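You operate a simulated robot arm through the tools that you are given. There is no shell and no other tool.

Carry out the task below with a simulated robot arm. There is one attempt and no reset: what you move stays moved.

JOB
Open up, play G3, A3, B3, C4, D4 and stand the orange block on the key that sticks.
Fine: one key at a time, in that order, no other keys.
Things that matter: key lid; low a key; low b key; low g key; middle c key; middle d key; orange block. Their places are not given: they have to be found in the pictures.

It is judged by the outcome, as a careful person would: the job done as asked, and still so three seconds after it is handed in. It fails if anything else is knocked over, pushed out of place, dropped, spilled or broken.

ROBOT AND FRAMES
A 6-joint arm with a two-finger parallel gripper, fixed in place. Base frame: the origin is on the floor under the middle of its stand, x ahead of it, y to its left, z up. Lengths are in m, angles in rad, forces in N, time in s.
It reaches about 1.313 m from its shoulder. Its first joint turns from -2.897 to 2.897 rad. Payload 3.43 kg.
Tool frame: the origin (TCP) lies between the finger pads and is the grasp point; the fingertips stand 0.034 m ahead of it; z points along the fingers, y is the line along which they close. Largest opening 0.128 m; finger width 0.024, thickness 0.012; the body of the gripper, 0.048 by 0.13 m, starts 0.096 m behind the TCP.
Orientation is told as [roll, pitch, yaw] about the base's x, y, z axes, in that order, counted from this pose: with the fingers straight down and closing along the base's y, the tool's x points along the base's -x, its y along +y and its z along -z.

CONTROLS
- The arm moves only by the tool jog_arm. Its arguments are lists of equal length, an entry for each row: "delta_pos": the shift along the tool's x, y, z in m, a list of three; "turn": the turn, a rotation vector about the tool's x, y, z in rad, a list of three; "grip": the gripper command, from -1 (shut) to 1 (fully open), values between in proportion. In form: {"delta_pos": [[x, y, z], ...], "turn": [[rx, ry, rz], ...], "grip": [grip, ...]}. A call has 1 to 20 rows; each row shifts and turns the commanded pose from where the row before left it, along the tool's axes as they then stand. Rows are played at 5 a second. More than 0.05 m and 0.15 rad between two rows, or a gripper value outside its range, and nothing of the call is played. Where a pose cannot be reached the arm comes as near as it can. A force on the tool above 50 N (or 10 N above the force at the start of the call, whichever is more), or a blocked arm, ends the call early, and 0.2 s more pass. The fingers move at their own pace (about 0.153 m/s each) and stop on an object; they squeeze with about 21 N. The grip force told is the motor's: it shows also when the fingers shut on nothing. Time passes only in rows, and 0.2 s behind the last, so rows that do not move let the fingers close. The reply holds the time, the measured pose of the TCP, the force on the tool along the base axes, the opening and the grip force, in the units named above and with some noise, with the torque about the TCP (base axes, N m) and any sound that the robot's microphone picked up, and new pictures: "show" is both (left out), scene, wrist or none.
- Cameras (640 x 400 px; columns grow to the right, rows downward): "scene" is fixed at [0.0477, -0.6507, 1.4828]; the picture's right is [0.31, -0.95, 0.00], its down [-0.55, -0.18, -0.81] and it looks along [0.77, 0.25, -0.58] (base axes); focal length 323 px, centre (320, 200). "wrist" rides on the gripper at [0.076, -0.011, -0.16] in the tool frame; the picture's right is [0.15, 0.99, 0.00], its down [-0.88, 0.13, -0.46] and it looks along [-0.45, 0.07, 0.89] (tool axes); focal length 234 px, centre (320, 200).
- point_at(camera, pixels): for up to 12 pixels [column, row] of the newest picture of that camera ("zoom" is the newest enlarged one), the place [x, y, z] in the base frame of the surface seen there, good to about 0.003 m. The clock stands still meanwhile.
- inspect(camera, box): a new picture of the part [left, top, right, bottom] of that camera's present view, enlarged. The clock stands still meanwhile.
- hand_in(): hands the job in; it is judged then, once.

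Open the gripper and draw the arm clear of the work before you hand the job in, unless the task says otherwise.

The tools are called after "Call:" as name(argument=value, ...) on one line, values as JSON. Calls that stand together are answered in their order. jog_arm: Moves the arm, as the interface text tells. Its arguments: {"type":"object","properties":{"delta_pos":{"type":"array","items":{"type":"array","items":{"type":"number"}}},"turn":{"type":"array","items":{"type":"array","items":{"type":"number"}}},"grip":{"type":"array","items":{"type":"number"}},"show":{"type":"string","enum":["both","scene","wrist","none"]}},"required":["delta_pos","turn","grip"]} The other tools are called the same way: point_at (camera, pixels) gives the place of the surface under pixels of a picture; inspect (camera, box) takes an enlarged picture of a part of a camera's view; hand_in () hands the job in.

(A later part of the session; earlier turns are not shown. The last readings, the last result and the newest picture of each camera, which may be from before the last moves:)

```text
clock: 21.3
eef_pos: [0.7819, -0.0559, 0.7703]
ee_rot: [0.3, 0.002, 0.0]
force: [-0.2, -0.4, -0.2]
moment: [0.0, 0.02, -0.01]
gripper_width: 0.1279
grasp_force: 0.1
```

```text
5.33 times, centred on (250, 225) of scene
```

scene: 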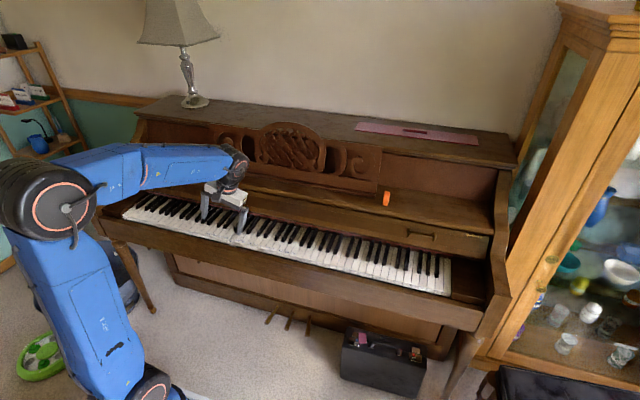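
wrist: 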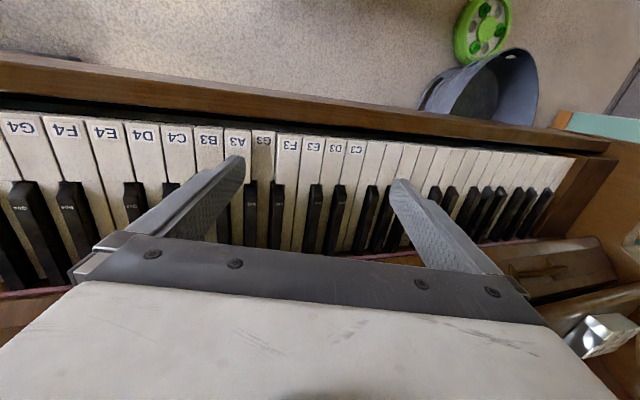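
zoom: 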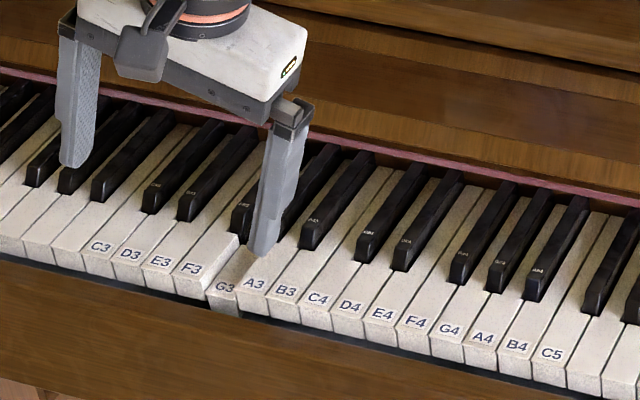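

A3 came back up and G3 is still down. Next I'll move to B3.

Call:
jog_arm(delta_pos=[[0, -0.0116, -0.0036], [0, -0.0116, -0.0036], [0, 0, 0]], turn=[[0, 0, 0], [0, 0, 0], [0, 0, 0]], grip=[1, 1, 1], show="wrist")

Call:
inspect(camera="wrist", box=[150, 90, 310, 190])

```text
clock: 22.1
eef_pos: [0.7816, -0.0812, 0.7692]
ee_rot: [0.3, 0.003, -0.002]
force: [-1.3, 0.2, 0.2]
moment: [0.01, 0.01, -0.01]
gripper_width: 0.1278
grasp_force: 0.0
```

wrist: 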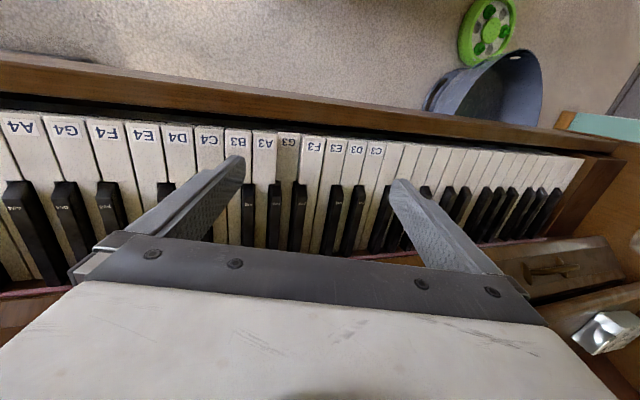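

```text
4.00 times, centred on (230, 140) of wrist
```

zoom: 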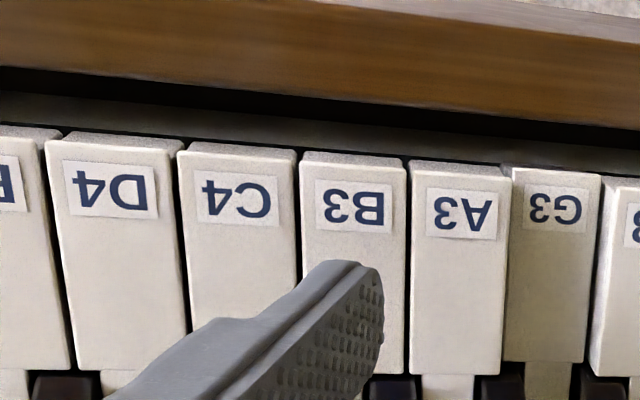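

The tip (318–384) lies between B3's edges (300–407). I'll press B3 by the same stroke.

Call:
jog_arm(delta_pos=[[0, -0.00177, 0.00573], [0, -0.00177, 0.00573], [0, -0.00089, 0.00287], [0, -0.00089, 0.00287], [0, -0.00089, 0.00287], [0, -0.00083, 0.00267], [0, 0, 0]], turn=[[0, 0, 0], [0, 0, 0], [0, 0, 0], [0, 0, 0], [0, 0, 0], [0, 0, 0], [0, 0, 0]], grip=[1, 1, 1, 1, 1, 1, 1], show="wrist")

Call:
inspect(camera="wrist", box=[150, 90, 310, 190])

```text
clock: 23.7
eef_pos: [0.7816, -0.0804, 0.7458]
ee_rot: [0.3, 0.004, 0.0]
force: [0.3, -1.3, 4.1]
moment: [-0.35, -0.05, -0.03]
gripper_width: 0.1277
grasp_force: 0.1
heard: click
```

wrist: 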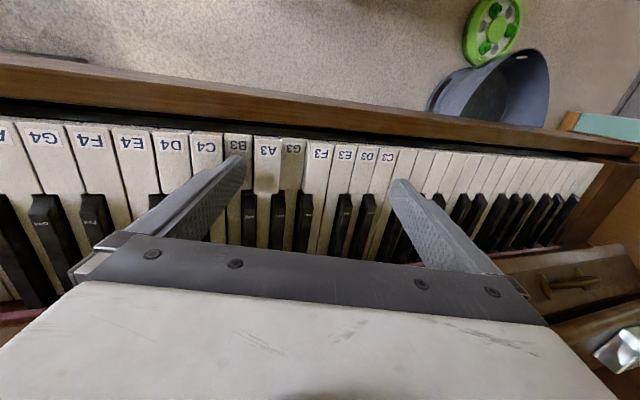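

```text
4.00 times, centred on (230, 140) of wrist
```

zoom: 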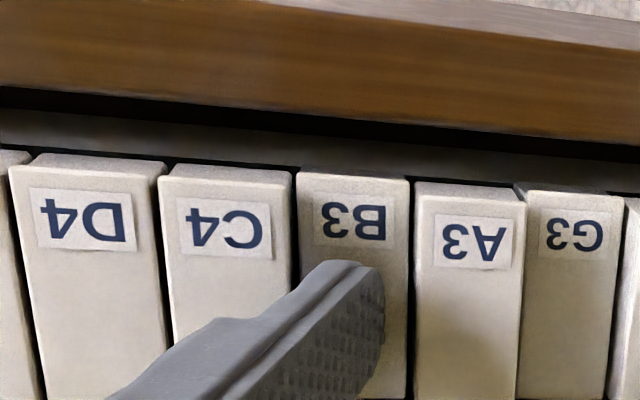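

B3 clicked and bottomed with C4 and A3 undisturbed. I'll lift and then shift to C4.

Call:
jog_arm(delta_pos=[[0, 0.00236, -0.00764], [0, 0.00236, -0.00764], [0, 0.00236, -0.00764], [0, 0, 0], [0, -0.01132, -0.0035], [0, -0.01132, -0.0035], [0, 0, 0]], turn=[[0, 0, 0], [0, 0, 0], [0, 0, 0], [0, 0, 0], [0, 0, 0], [0, 0, 0], [0, 0, 0]], grip=[1, 1, 1, 1, 1, 1, 1], show="wrist")

Call:
inspect(camera="wrist", box=[150, 90, 310, 190])

```text
clock: 25.3
eef_pos: [0.7818, -0.1046, 0.769]
ee_rot: [0.3, 0.004, 0.002]
force: [-0.5, -0.1, -0.3]
moment: [0.01, 0.0, -0.02]
gripper_width: 0.128
grasp_force: 0.0
```

wrist: 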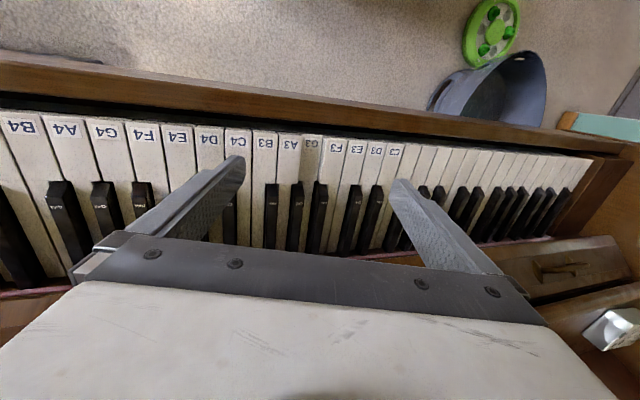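

```text
4.00 times, centred on (230, 140) of wrist
```

zoom: 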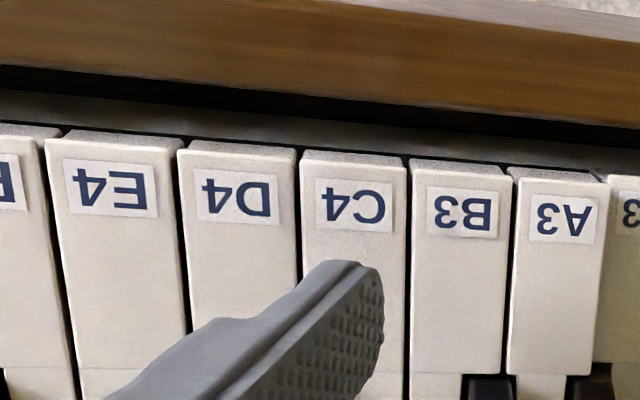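

B3 returned level with A3, and the tip (318–384) lies between C4's edges (300–407). I'll press C4.

Call:
jog_arm(delta_pos=[[0, -0.00177, 0.00573], [0, -0.00177, 0.00573], [0, -0.00089, 0.00287], [0, -0.00089, 0.00287], [0, -0.00089, 0.00287], [0, -0.0008, 0.00258], [0, 0, 0]], turn=[[0, 0, 0], [0, 0, 0], [0, 0, 0], [0, 0, 0], [0, 0, 0], [0, 0, 0], [0, 0, 0]], grip=[1, 1, 1, 1, 1, 1, 1], show="wrist")

Call:
inspect(camera="wrist", box=[150, 90, 310, 190])

```text
clock: 26.9
eef_pos: [0.7813, -0.1051, 0.7452]
ee_rot: [0.298, 0.002, 0.001]
force: [-1.1, -2.3, 7.0]
moment: [-0.49, -0.02, -0.07]
gripper_width: 0.1278
grasp_force: 0.1
heard: click
```

wrist: 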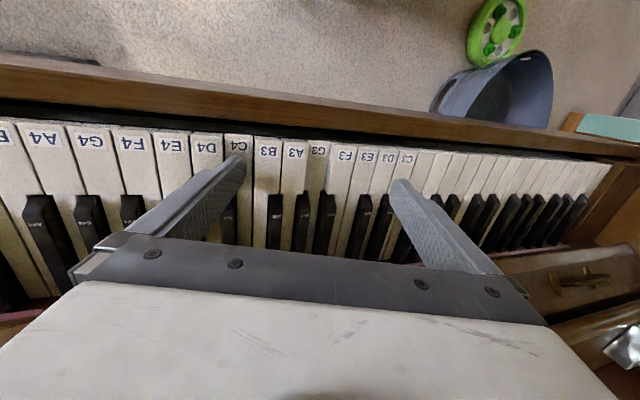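

```text
4.00 times, centred on (230, 140) of wrist
```

zoom: 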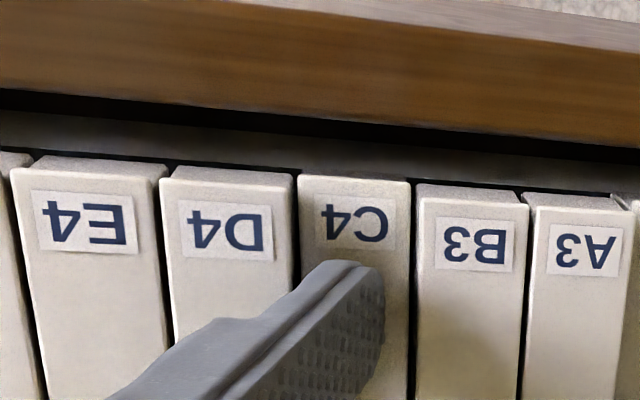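

C4 clicked and bottomed with D4 and B3 undisturbed. I'll lift and shift to D4.

Call:
jog_arm(delta_pos=[[0, 0.00236, -0.00764], [0, 0.00236, -0.00764], [0, 0.00236, -0.00764], [0, 0, 0], [0, -0.01132, -0.0035], [0, -0.01132, -0.0035], [0, 0, 0]], turn=[[0, 0, 0], [0, 0, 0], [0, 0, 0], [0, 0, 0], [0, 0, 0], [0, 0, 0], [0, 0, 0]], grip=[1, 1, 1, 1, 1, 1, 1], show="wrist")

Call:
inspect(camera="wrist", box=[150, 90, 310, 190])

```text
clock: 28.5
eef_pos: [0.7809, -0.1271, 0.7697]
ee_rot: [0.3, 0.005, 0.001]
force: [-0.5, 0.7, 0.6]
moment: [-0.01, 0.01, -0.03]
gripper_width: 0.1282
grasp_force: 0.0
```

wrist: 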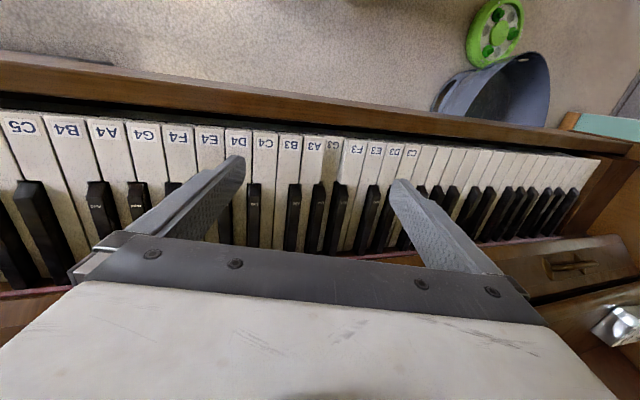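

```text
4.00 times, centred on (230, 140) of wrist
```

zoom: 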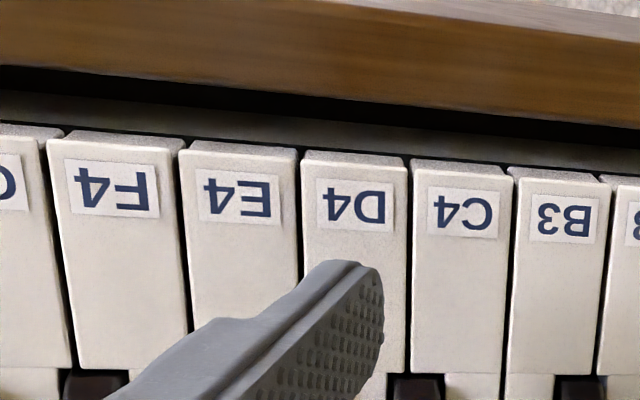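

C4 returned, and the tip (318–384) is between D4's edges (301–408). I'll press D4.

Call:
jog_arm(delta_pos=[[0, -0.00177, 0.00573], [0, -0.00177, 0.00573], [0, -0.00089, 0.00287], [0, -0.00089, 0.00287], [0, -0.00089, 0.00287], [0, -0.0008, 0.00258], [0, 0, 0]], turn=[[0, 0, 0], [0, 0, 0], [0, 0, 0], [0, 0, 0], [0, 0, 0], [0, 0, 0], [0, 0, 0]], grip=[1, 1, 1, 1, 1, 1, 1], show="wrist")

Call:
inspect(camera="wrist", box=[150, 90, 310, 190])

```text
clock: 30.1
eef_pos: [0.7817, -0.127, 0.746]
ee_rot: [0.299, 0.005, -0.001]
force: [0.3, -0.7, 2.2]
moment: [-0.18, -0.01, -0.01]
gripper_width: 0.1277
grasp_force: 0.1
heard: click
```

wrist: 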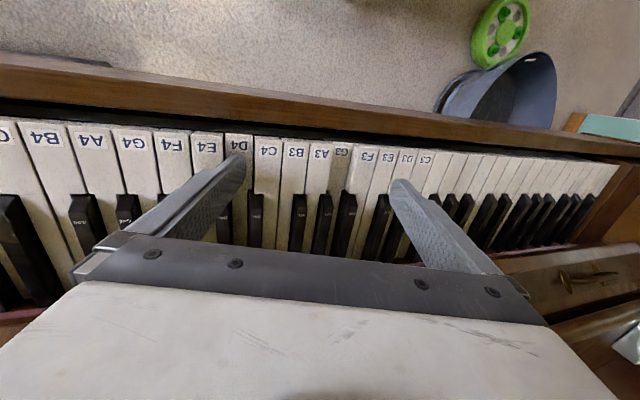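

```text
4.00 times, centred on (230, 140) of wrist
```

zoom: 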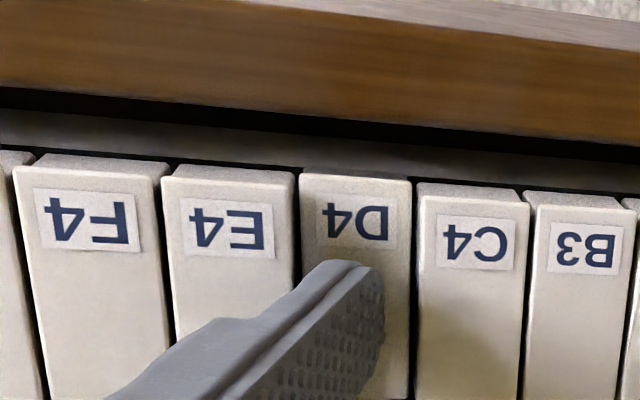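

D4 clicked with its neighbours undisturbed, so all five notes have sounded in order. I'll lift clear, level the gripper, and check which keys stayed down.

Call:
jog_arm(delta_pos=[[0, 0.00236, -0.00764], [0, 0.00236, -0.00764], [0, 0.00236, -0.00764], [0, 0.01182, -0.0382], [0, 0.01182, -0.0382], [0, 0.01182, -0.0382], [0, 0.01182, -0.0382], [0, 0.01182, -0.0382], [0, 0, 0], [0, 0, 0], [0, 0, 0]], turn=[[0, 0, 0], [0, 0, 0], [0, 0, 0], [0, 0, 0], [0, 0, 0], [0, 0, 0], [0, 0, 0], [0, 0, 0], [0.15, 0, 0], [0.15, 0, 0], [0, 0, 0]], grip=[1, 1, 1, 1, 1, 1, 1, 1, 1, 1, 1])

Call:
inspect(camera="scene", box=[190, 190, 310, 260])

Call:
inspect(camera="wrist", box=[180, 60, 400, 200])

```text
clock: 32.5
eef_pos: [0.7827, -0.1267, 0.97]
ee_rot: [0.0, 0.003, -0.002]
force: [0.1, -0.2, 0.0]
moment: [0.0, 0.0, 0.01]
gripper_width: 0.1279
grasp_force: 0.1
```

scene: 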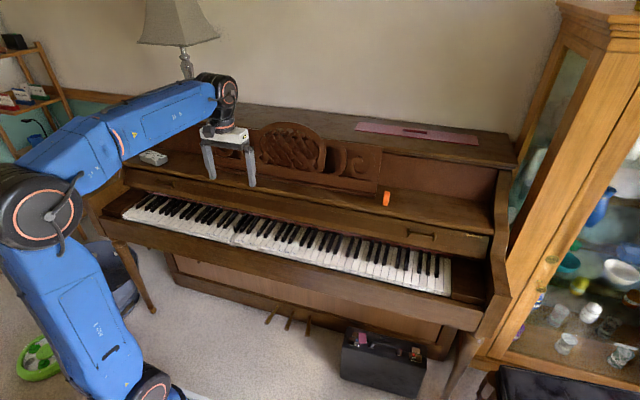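
wrist: 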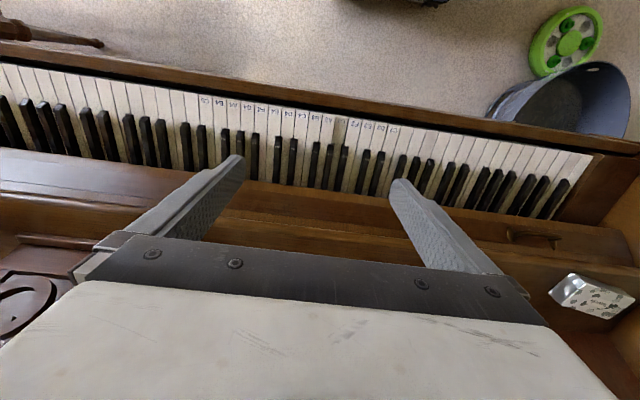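

```text
5.33 times, centred on (250, 225) of scene
```

zoom: 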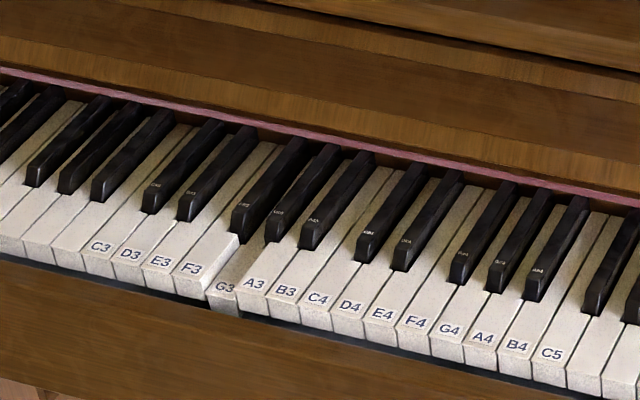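

```text
2.86 times, centred on (290, 130) of wrist
```

zoom: 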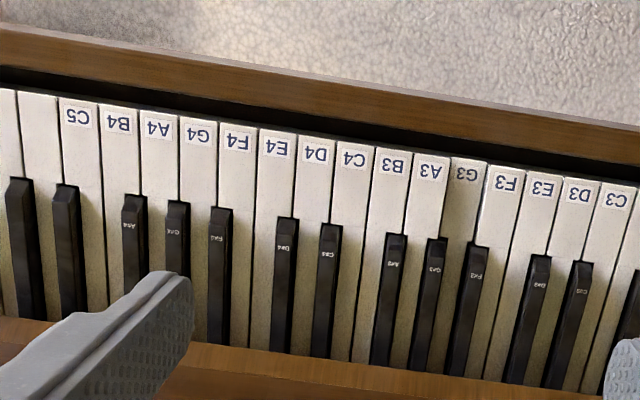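

Only G3 is still down; A3, B3, C4 and D4 are level again. Next I need the block, so I'll measure it, the shelf and the music rack to plan a safe approach.

Call:
point_at(camera="scene", pixels=[[374, 198], [375, 180], [300, 165], [290, 128], [386, 193], [385, 204], [388, 198], [400, 200], [386, 209], [420, 185], [360, 187], [340, 140]])

Call:
inspect(camera="scene", box=[370, 184, 402, 212])

```text
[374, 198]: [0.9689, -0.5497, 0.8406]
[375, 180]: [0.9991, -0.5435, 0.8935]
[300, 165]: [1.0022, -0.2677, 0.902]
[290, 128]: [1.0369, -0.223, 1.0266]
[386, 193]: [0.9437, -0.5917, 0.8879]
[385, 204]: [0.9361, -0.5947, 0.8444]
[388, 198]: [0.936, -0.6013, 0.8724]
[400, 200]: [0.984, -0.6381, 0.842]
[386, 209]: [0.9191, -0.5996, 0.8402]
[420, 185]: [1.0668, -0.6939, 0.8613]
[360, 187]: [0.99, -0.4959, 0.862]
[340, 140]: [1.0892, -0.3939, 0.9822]
```

```text
14.29 times, centred on (386, 198) of scene
```

zoom: 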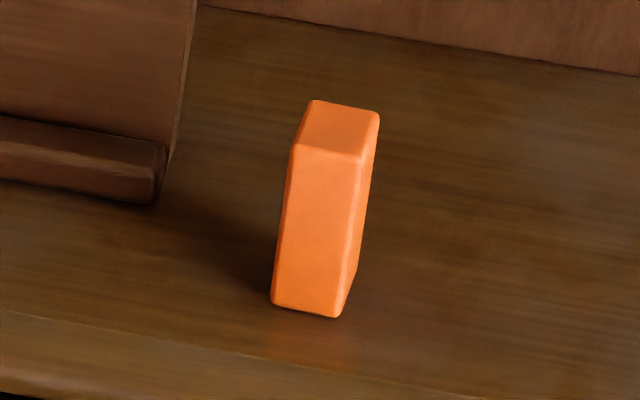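

The rack's right end is at y≈-0.55 and x≥0.967, and the block stands at about (0.943, -0.593) with its top at z≈0.886. I'll move across in front of the piano at z=0.97, then forward to look down on the block.

Call:
jog_arm(delta_pos=[[0, -0.047, 0], [0, -0.047, 0], [0, -0.047, 0], [0, -0.047, 0], [0, -0.047, 0], [0, -0.047, 0], [0, -0.047, 0], [0, -0.047, 0], [0, -0.047, 0], [0, -0.041, 0], [-0.035, 0, 0], [-0.035, 0, 0], [-0.035, 0, 0], [0, 0, 0]], turn=[[0, 0, 0], [0, 0, 0], [0, 0, 0], [0, 0, 0], [0, 0, 0], [0, 0, 0], [0, 0, 0], [0, 0, 0], [0, 0, 0], [0, 0, 0], [0, 0, 0], [0, 0, 0], [0, 0, 0], [0, 0, 0]], grip=[1, 1, 1, 1, 1, 1, 1, 1, 1, 1, 1, 1, 1, 1])

Call:
inspect(camera="wrist", box=[240, 130, 400, 230])

```text
clock: 35.5
eef_pos: [0.8855, -0.5922, 0.9683]
ee_rot: [0.002, 0.002, -0.001]
force: [-0.9, -0.5, -0.1]
moment: [-0.01, 0.01, 0.01]
gripper_width: 0.1281
grasp_force: 0.0
```

scene: 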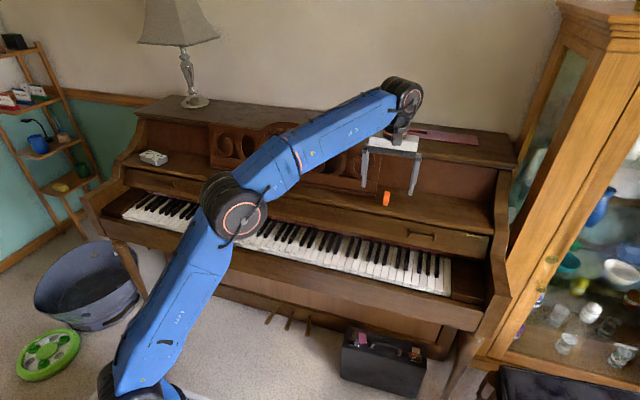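
wrist: 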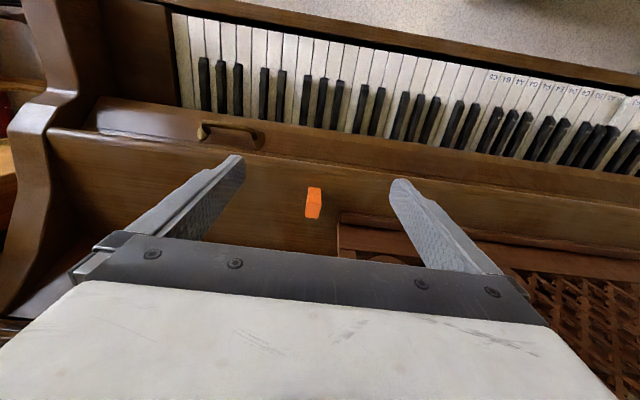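

```text
4.00 times, centred on (320, 180) of wrist
```

zoom: 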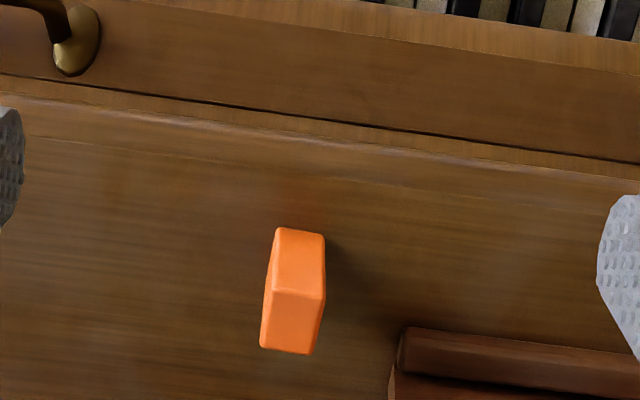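

The block's front face (rows 230–295 in the enlarged view) and top face (rows 297–350) look aligned with the shelf. I'll measure the corners of its top.

Call:
point_at(camera="zoom", pixels=[[278, 300], [318, 303], [268, 342], [306, 348], [292, 322], [298, 265], [282, 235], [318, 240], [322, 288], [300, 215], [400, 350], [520, 350]])

```text
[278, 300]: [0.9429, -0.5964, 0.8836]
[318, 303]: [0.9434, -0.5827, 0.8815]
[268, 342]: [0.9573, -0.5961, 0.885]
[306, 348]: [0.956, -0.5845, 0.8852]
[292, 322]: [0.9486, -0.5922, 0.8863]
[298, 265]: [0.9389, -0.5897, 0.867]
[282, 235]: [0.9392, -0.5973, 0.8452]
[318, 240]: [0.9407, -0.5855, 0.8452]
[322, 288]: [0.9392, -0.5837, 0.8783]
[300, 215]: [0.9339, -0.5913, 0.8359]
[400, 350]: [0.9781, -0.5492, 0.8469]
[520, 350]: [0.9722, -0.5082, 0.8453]
```

The block measures about x 0.939–0.959, y -0.5985 to -0.5825 and z 0.84–0.886. Before lowering, I'll check the clearance to the piano's top edge behind it.

Call:
point_at(camera="scene", pixels=[[440, 158], [430, 155], [440, 164], [450, 145], [400, 83], [405, 140], [395, 150], [380, 145], [415, 180], [365, 185]])

Call:
inspect(camera="scene", box=[330, 70, 470, 220])

```text
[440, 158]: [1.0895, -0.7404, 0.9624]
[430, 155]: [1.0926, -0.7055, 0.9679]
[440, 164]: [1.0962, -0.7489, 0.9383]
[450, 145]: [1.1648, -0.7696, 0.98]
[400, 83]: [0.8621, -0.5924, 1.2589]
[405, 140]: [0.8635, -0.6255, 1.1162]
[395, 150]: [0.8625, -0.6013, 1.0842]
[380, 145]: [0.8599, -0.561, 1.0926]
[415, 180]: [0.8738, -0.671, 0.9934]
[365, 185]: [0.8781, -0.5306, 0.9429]
```

```text
2.67 times, centred on (400, 145) of scene
```

zoom: 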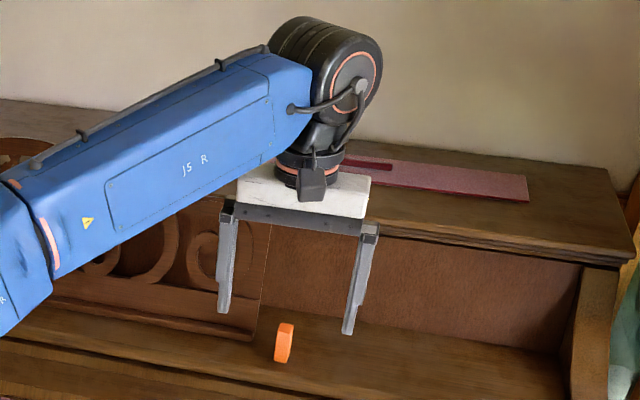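

The piano top's edge is at x≥1.09, so the gripper has room. I'll move over the block with the fingers narrowed to about 5 cm, stay above it, and check alignment.

Call:
jog_arm(delta_pos=[[-0.031, 0, 0], [-0.031, 0.0005, 0], [0, 0, 0.02], [0, 0, 0], [0, 0, 0]], turn=[[0, 0, 0], [0, 0, 0], [0, 0, 0], [0, 0, 0], [0, 0, 0]], grip=[-0.22, -0.22, -0.22, -0.22, -0.22])

Call:
inspect(camera="wrist", box=[240, 120, 400, 220])

Call:
inspect(camera="scene", box=[350, 150, 430, 220])

```text
clock: 36.7
eef_pos: [0.9483, -0.5912, 0.9493]
ee_rot: [0.002, 0.003, 0.001]
force: [0.2, 0.1, -0.1]
moment: [-0.01, 0.01, -0.02]
gripper_width: 0.0502
grasp_force: 0.1
```

scene: 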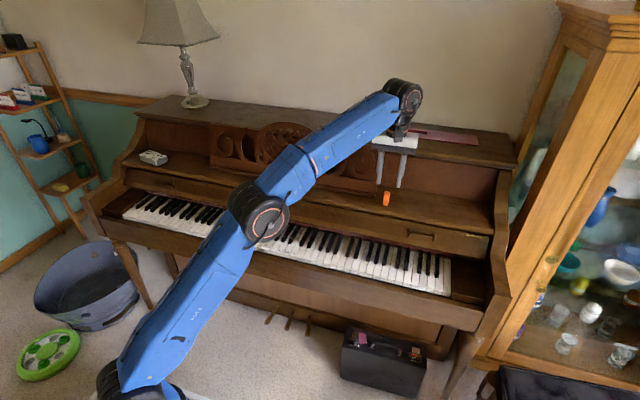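
wrist: 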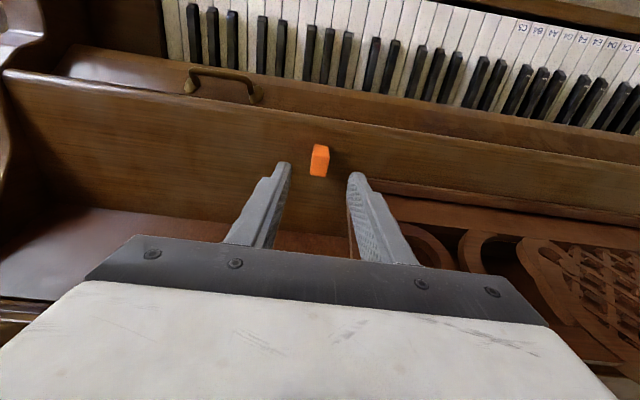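

```text
4.00 times, centred on (320, 170) of wrist
```

zoom: 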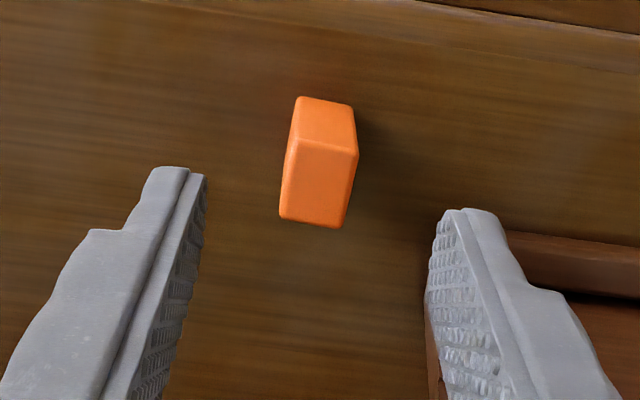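

```text
5.71 times, centred on (390, 185) of scene
```

zoom: 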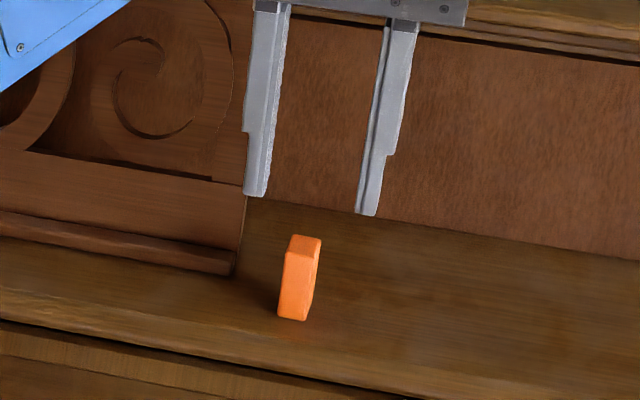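

The block sits midway between the fingertips (tips at about 190 and 455, block at 320 in the enlarged view). I'll measure its top again from this closer view.

Call:
point_at(camera="zoom", pixels=[[320, 185], [304, 145], [352, 155], [288, 212], [338, 222], [328, 120], [298, 102], [350, 110], [190, 175], [455, 215], [320, 60], [540, 250]])

```text
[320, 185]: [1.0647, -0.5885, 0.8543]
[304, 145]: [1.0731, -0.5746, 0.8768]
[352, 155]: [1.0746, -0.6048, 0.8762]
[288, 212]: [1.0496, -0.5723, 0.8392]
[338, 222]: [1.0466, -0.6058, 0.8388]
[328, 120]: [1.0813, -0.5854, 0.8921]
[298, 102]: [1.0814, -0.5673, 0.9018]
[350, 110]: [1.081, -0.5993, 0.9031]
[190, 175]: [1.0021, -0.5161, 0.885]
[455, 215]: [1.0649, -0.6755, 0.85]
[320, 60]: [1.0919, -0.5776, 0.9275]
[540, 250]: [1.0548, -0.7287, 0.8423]
```

That "zoom" referred to the scene enlargement. I'll repeat the measurement with wrist-picture pixels.

Call:
point_at(camera="wrist", pixels=[[320, 166], [316, 157], [327, 159], [312, 173], [324, 175], [322, 150], [315, 146], [327, 148], [287, 165], [353, 175]])

```text
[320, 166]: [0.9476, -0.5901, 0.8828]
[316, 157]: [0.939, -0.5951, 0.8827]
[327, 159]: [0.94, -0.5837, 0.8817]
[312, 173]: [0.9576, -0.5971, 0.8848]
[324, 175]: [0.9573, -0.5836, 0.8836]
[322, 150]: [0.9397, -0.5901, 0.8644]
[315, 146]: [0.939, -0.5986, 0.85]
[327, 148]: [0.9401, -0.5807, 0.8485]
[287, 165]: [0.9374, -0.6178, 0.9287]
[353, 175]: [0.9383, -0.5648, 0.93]
```

The block's centre is (0.949, -0.590) and its top is 0.884; the TCP is aligned at (0.948, -0.591). I'll descend so the tips end about 18 mm above the shelf and close the fingers in small steps.

Call:
jog_arm(delta_pos=[[-0.0005, 0.0005, 0.02], [0, 0, 0.02], [0, 0, 0.017], [0, 0, 0], [0, 0, 0], [0, 0, 0], [0, 0, 0], [0, 0, 0]], turn=[[0, 0, 0], [0, 0, 0], [0, 0, 0], [0, 0, 0], [0, 0, 0], [0, 0, 0], [0, 0, 0], [0, 0, 0]], grip=[-0.22, -0.22, -0.22, -0.22, -0.45, -0.6, -0.68, -0.72])

Call:
inspect(camera="scene", box=[350, 150, 430, 220])

Call:
inspect(camera="wrist", box=[240, 120, 400, 220])

```text
clock: 38.5
eef_pos: [0.9493, -0.5906, 0.8912]
ee_rot: [0.0, 0.003, -0.001]
force: [-0.1, -0.8, 1.2]
moment: [0.02, 0.0, -0.01]
gripper_width: 0.0178
grasp_force: 0.0
```

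scene: 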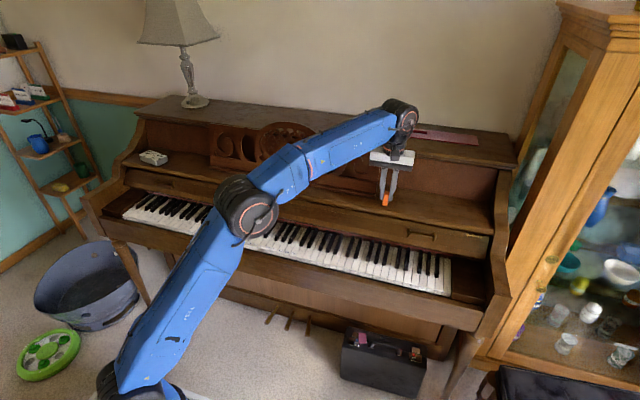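
wrist: 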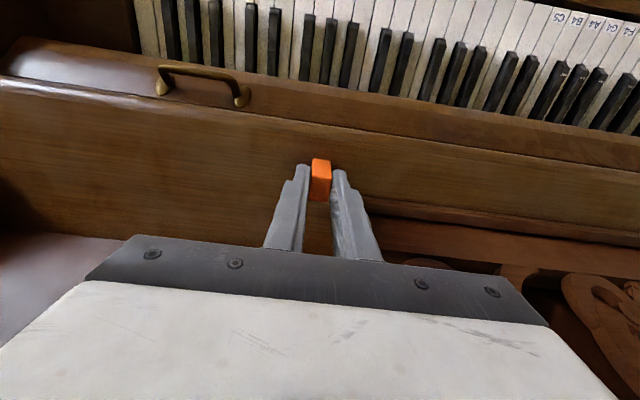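

```text
5.71 times, centred on (390, 185) of scene
```

zoom: 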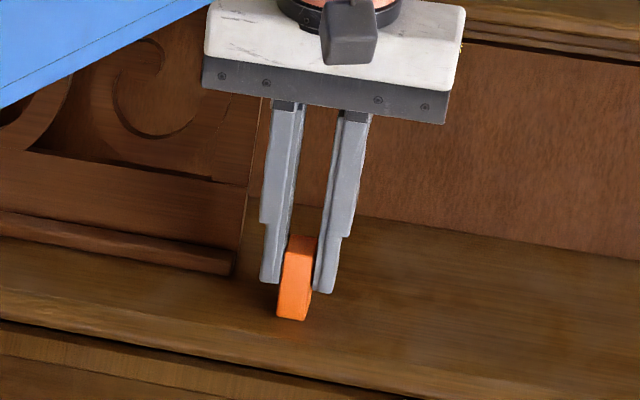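

```text
4.00 times, centred on (320, 170) of wrist
```

zoom: 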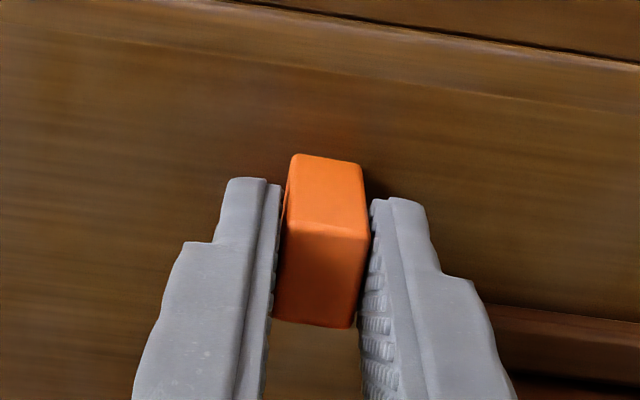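

The block stands upright between the fingers, with about 1 mm clearance on each side. I'll close to grip it and then check the reading.

Call:
jog_arm(delta_pos=[[0, 0, 0], [0, 0, 0], [0, 0, 0]], turn=[[0, 0, 0], [0, 0, 0], [0, 0, 0]], grip=[-0.78, -1, -1], show="wrist")

```text
clock: 39.3
eef_pos: [0.9502, -0.5902, 0.8903]
ee_rot: [0.002, 0.003, -0.001]
force: [-0.1, 0.1, -0.3]
moment: [-0.02, -0.01, 0.0]
gripper_width: 0.0153
grasp_force: 21.1
```

wrist: 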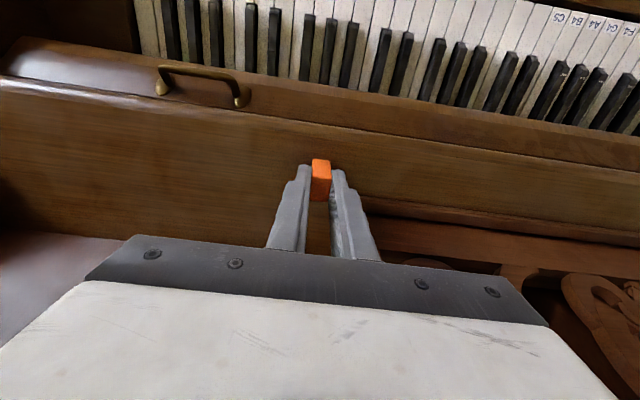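

The block is gripped (15.3 mm wide, 21 N). I'll lift it straight up 8 cm, back out in front of the shelf, and look at it.

Call:
jog_arm(delta_pos=[[0, 0, -0.01], [0, 0, -0.03], [0, 0, -0.04], [0.041, 0, 0], [0.041, 0, 0], [0.041, 0, 0], [0.041, 0, 0], [0, 0, 0]], turn=[[0, 0, 0], [0, 0, 0], [0, 0, 0], [0, 0, 0], [0, 0, 0], [0, 0, 0], [0, 0, 0], [0, 0, 0]], grip=[-1, -1, -1, -1, -1, -1, -1, -1])

Call:
inspect(camera="scene", box=[330, 130, 450, 240])

```text
clock: 41.1
eef_pos: [0.7852, -0.5903, 0.972]
ee_rot: [-0.001, 0.004, 0.001]
force: [-0.5, 0.2, -0.6]
moment: [0.02, -0.04, -0.01]
gripper_width: 0.0156
grasp_force: 20.4
```

scene: 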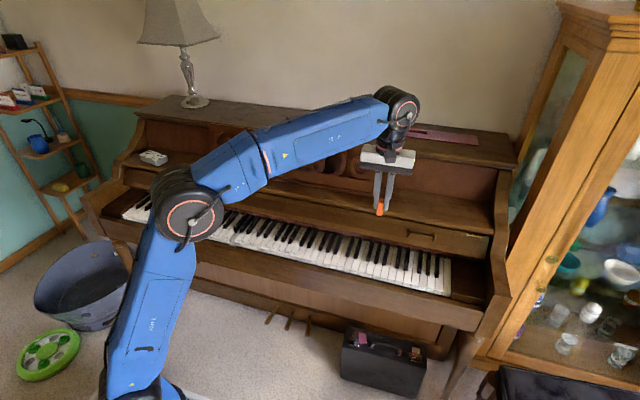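
wrist: 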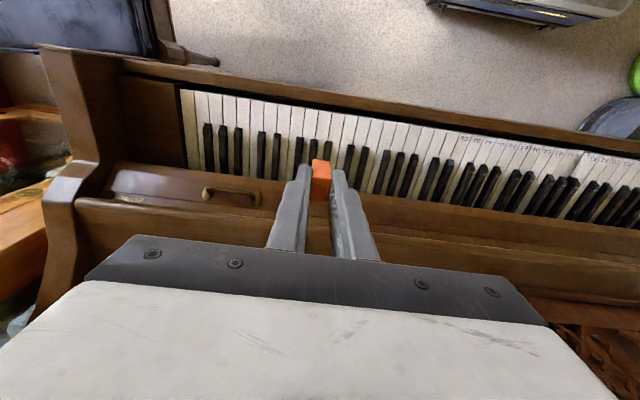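

```text
3.64 times, centred on (390, 185) of scene
```

zoom: 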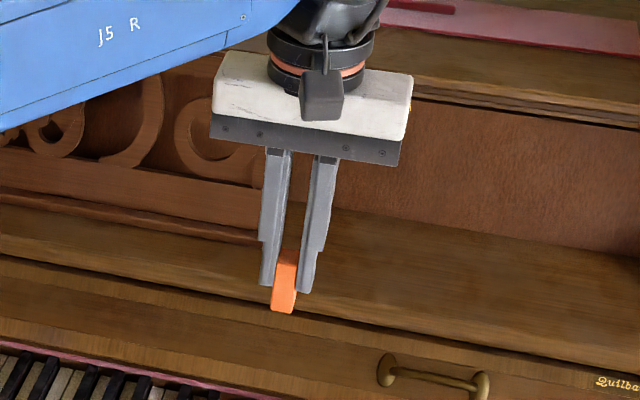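

The block is held firmly and upright. I'll carry it along +y by 0.50 m to above G3 at the same height.

Call:
jog_arm(delta_pos=[[0, 0.0455, 0], [0, 0.0455, 0], [0, 0.0455, 0], [0, 0.0455, 0], [0, 0.0455, 0], [0, 0.0455, 0], [0, 0.0455, 0], [0, 0.0455, 0], [0, 0.0455, 0], [0, 0.0455, 0], [0, 0.0455, 0], [0, 0, 0.04], [0, 0, 0.04], [0, 0, 0.04], [0, 0, 0]], turn=[[0, 0, 0], [0, 0, 0], [0, 0, 0], [0, 0, 0], [0, 0, 0], [0, 0, 0], [0, 0, 0], [0, 0, 0], [0, 0, 0], [0, 0, 0], [0, 0, 0], [0, 0, 0], [0, 0, 0], [0, 0, 0], [0, 0, 0]], grip=[-1, -1, -1, -1, -1, -1, -1, -1, -1, -1, -1, -1, -1, -1, -1])

Call:
inspect(camera="wrist", box=[220, 80, 420, 220])

Call:
inspect(camera="scene", box=[190, 160, 300, 250])

```text
clock: 44.3
eef_pos: [0.7867, -0.0904, 0.8526]
ee_rot: [0.002, 0.004, 0.0]
force: [0.2, -0.3, 0.1]
moment: [-0.01, 0.01, -0.04]
gripper_width: 0.0154
grasp_force: 20.6
```

scene: 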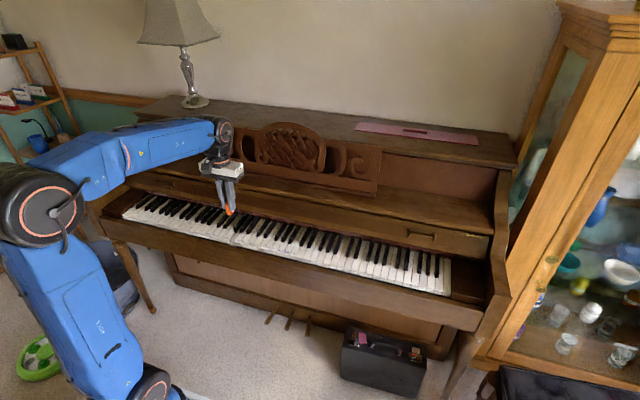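
wrist: 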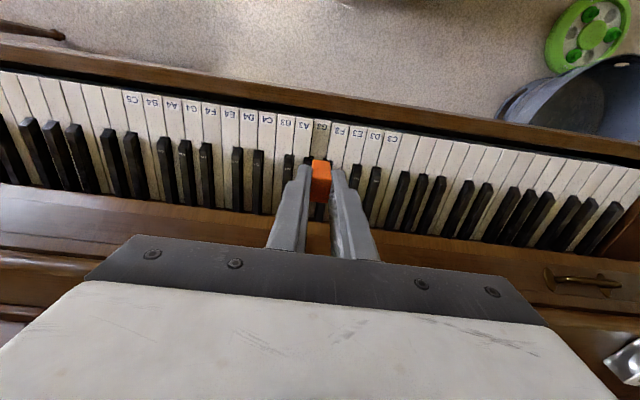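

```text
2.86 times, centred on (320, 150) of wrist
```

zoom: 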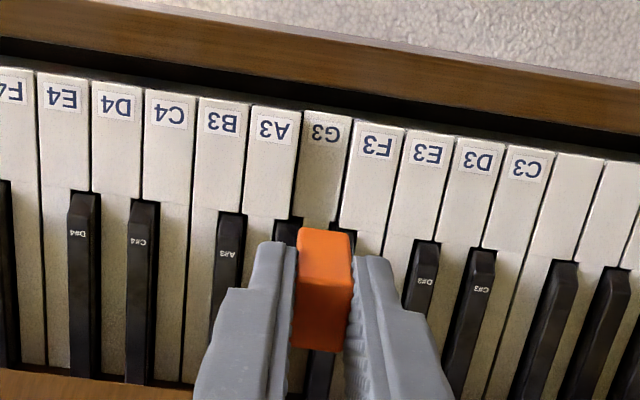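

```text
4.44 times, centred on (245, 205) of scene
```

zoom: 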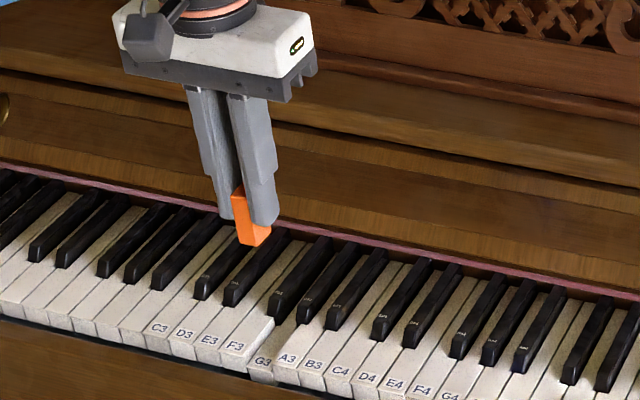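

The block hangs above G3 with its bottom about 10 cm up. I'll measure the stuck key's surface, its edges and the block's faces from the wrist view before lowering.

Call:
point_at(camera="wrist", pixels=[[322, 125], [320, 135], [319, 145], [319, 152], [315, 140], [325, 140], [302, 138], [338, 143], [320, 168], [320, 190], [313, 172], [329, 174]])

Call:
inspect(camera="wrist", box=[280, 105, 360, 155])

```text
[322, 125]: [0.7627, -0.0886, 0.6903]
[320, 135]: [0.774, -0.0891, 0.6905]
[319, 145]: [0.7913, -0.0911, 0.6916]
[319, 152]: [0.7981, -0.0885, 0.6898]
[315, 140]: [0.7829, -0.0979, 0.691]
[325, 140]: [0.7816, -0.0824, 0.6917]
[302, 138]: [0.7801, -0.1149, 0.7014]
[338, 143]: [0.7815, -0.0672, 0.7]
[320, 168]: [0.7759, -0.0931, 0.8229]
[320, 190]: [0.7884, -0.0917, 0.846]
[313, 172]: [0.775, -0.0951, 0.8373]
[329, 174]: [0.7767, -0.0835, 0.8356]
```

```text
8.00 times, centred on (320, 130) of wrist
```

zoom: 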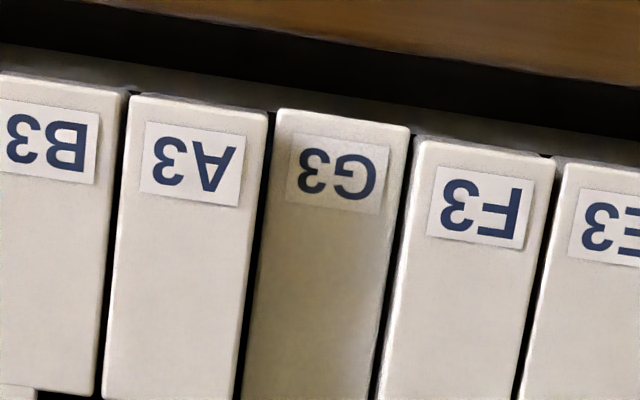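

G3's top is flat at z≈0.691, with its centre at y≈-0.090, and the block's centre is at (0.786, -0.090). I'll shift 4 mm toward the front to keep clear of the black keys and lower to about 2 mm above the key.

Call:
jog_arm(delta_pos=[[0.004, 0, 0.03], [0, 0, 0.03], [0, 0, 0.025], [0, 0, 0.015], [0, 0, 0.009], [0, 0, 0]], turn=[[0, 0, 0], [0, 0, 0], [0, 0, 0], [0, 0, 0], [0, 0, 0], [0, 0, 0]], grip=[-1, -1, -1, -1, -1, -1])

Call:
inspect(camera="wrist", box=[240, 100, 400, 200])

Call:
inspect(camera="scene", box=[200, 190, 280, 250])

```text
clock: 45.7
eef_pos: [0.7803, -0.0908, 0.7434]
ee_rot: [0.002, 0.004, 0.001]
force: [-0.1, -0.6, 5.7]
moment: [-0.01, -0.07, 0.01]
gripper_width: 0.0157
grasp_force: 20.8
```

scene: 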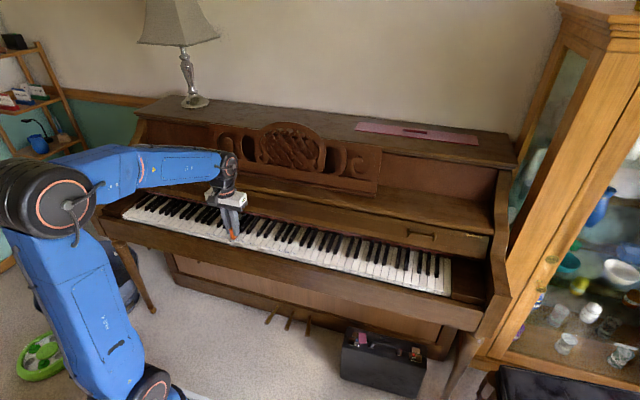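
wrist: 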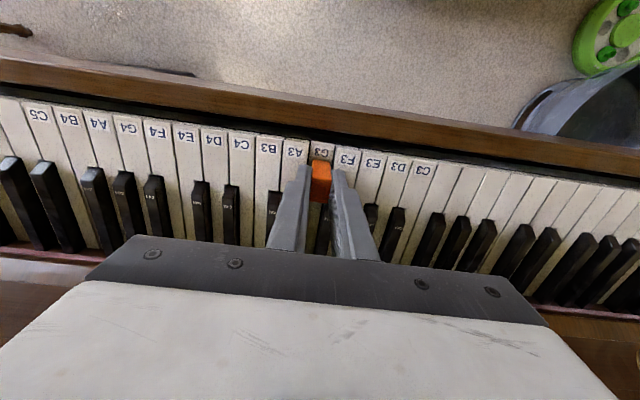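

```text
4.00 times, centred on (320, 150) of wrist
```

zoom: 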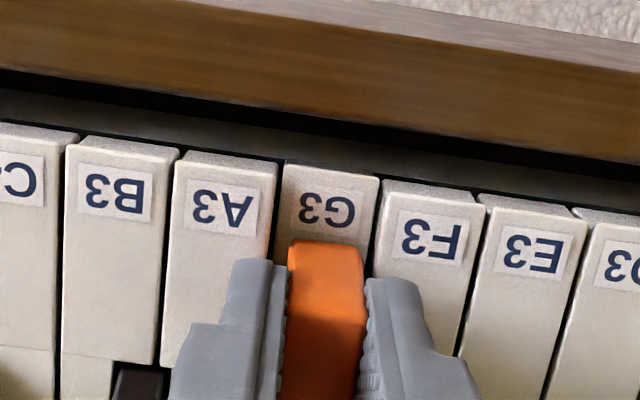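

```text
6.67 times, centred on (240, 220) of scene
```

zoom: 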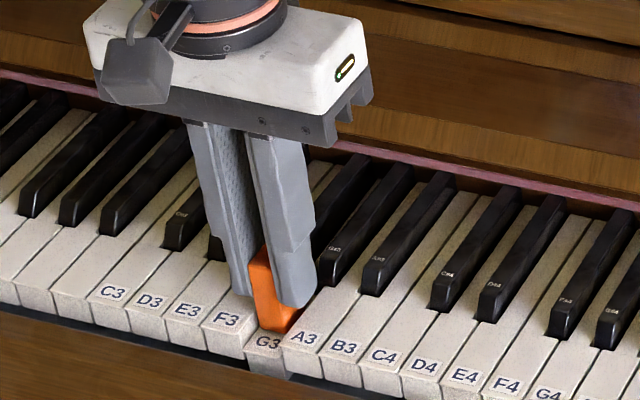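

The upward force of 5.7 N at TCP z=0.7434 means the block's foot is resting on G3, and it sits between the key's edges (block 287–365, key 272–378 in the enlarged view). I'll ease off 0.8 mm and open the fingers in small steps.

Call:
jog_arm(delta_pos=[[0, 0, -0.0008], [0, 0, 0], [0, 0, 0], [0, 0, 0], [0, 0, 0], [0, 0, 0]], turn=[[0, 0, 0], [0, 0, 0], [0, 0, 0], [0, 0, 0], [0, 0, 0], [0, 0, 0]], grip=[-1, -0.76, -0.73, -0.68, -0.6, -0.55])

Call:
inspect(camera="wrist", box=[240, 100, 400, 200])

Call:
inspect(camera="scene", box=[200, 190, 280, 250])

```text
clock: 47.1
eef_pos: [0.7802, -0.0903, 0.7443]
ee_rot: [0.001, 0.004, 0.0]
force: [-0.6, 0.2, 0.2]
moment: [-0.01, 0.0, 0.02]
gripper_width: 0.0288
grasp_force: 0.1
```

scene: 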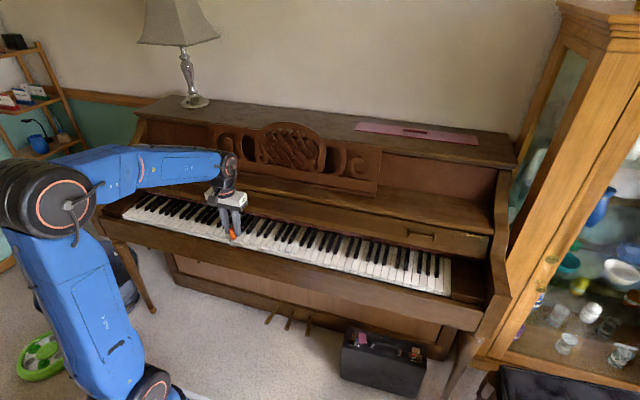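
wrist: 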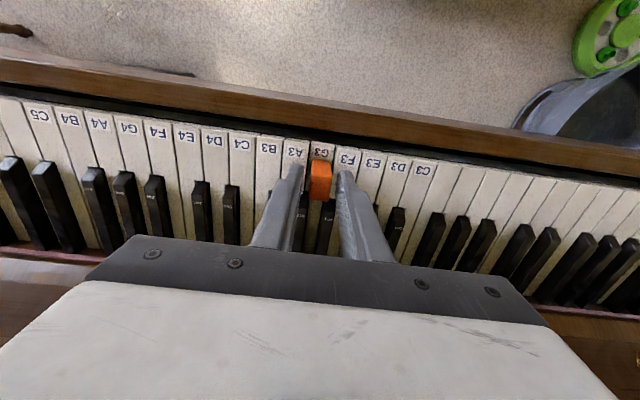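

```text
4.00 times, centred on (320, 150) of wrist
```

zoom: 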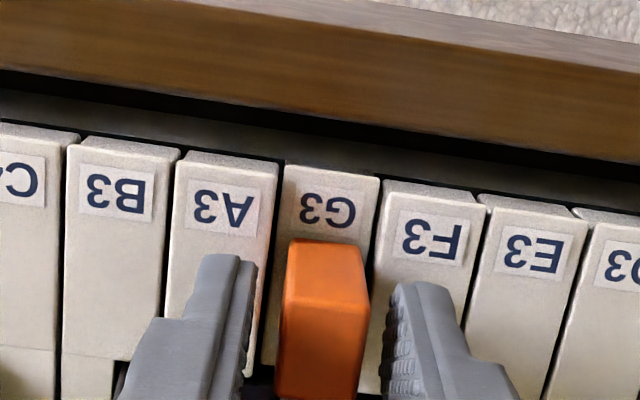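

```text
6.67 times, centred on (240, 220) of scene
```

zoom: 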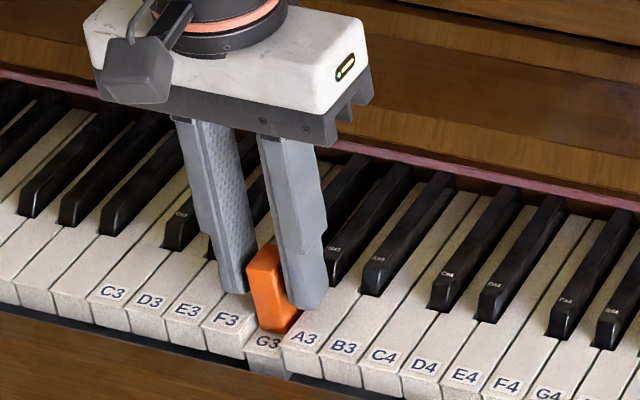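

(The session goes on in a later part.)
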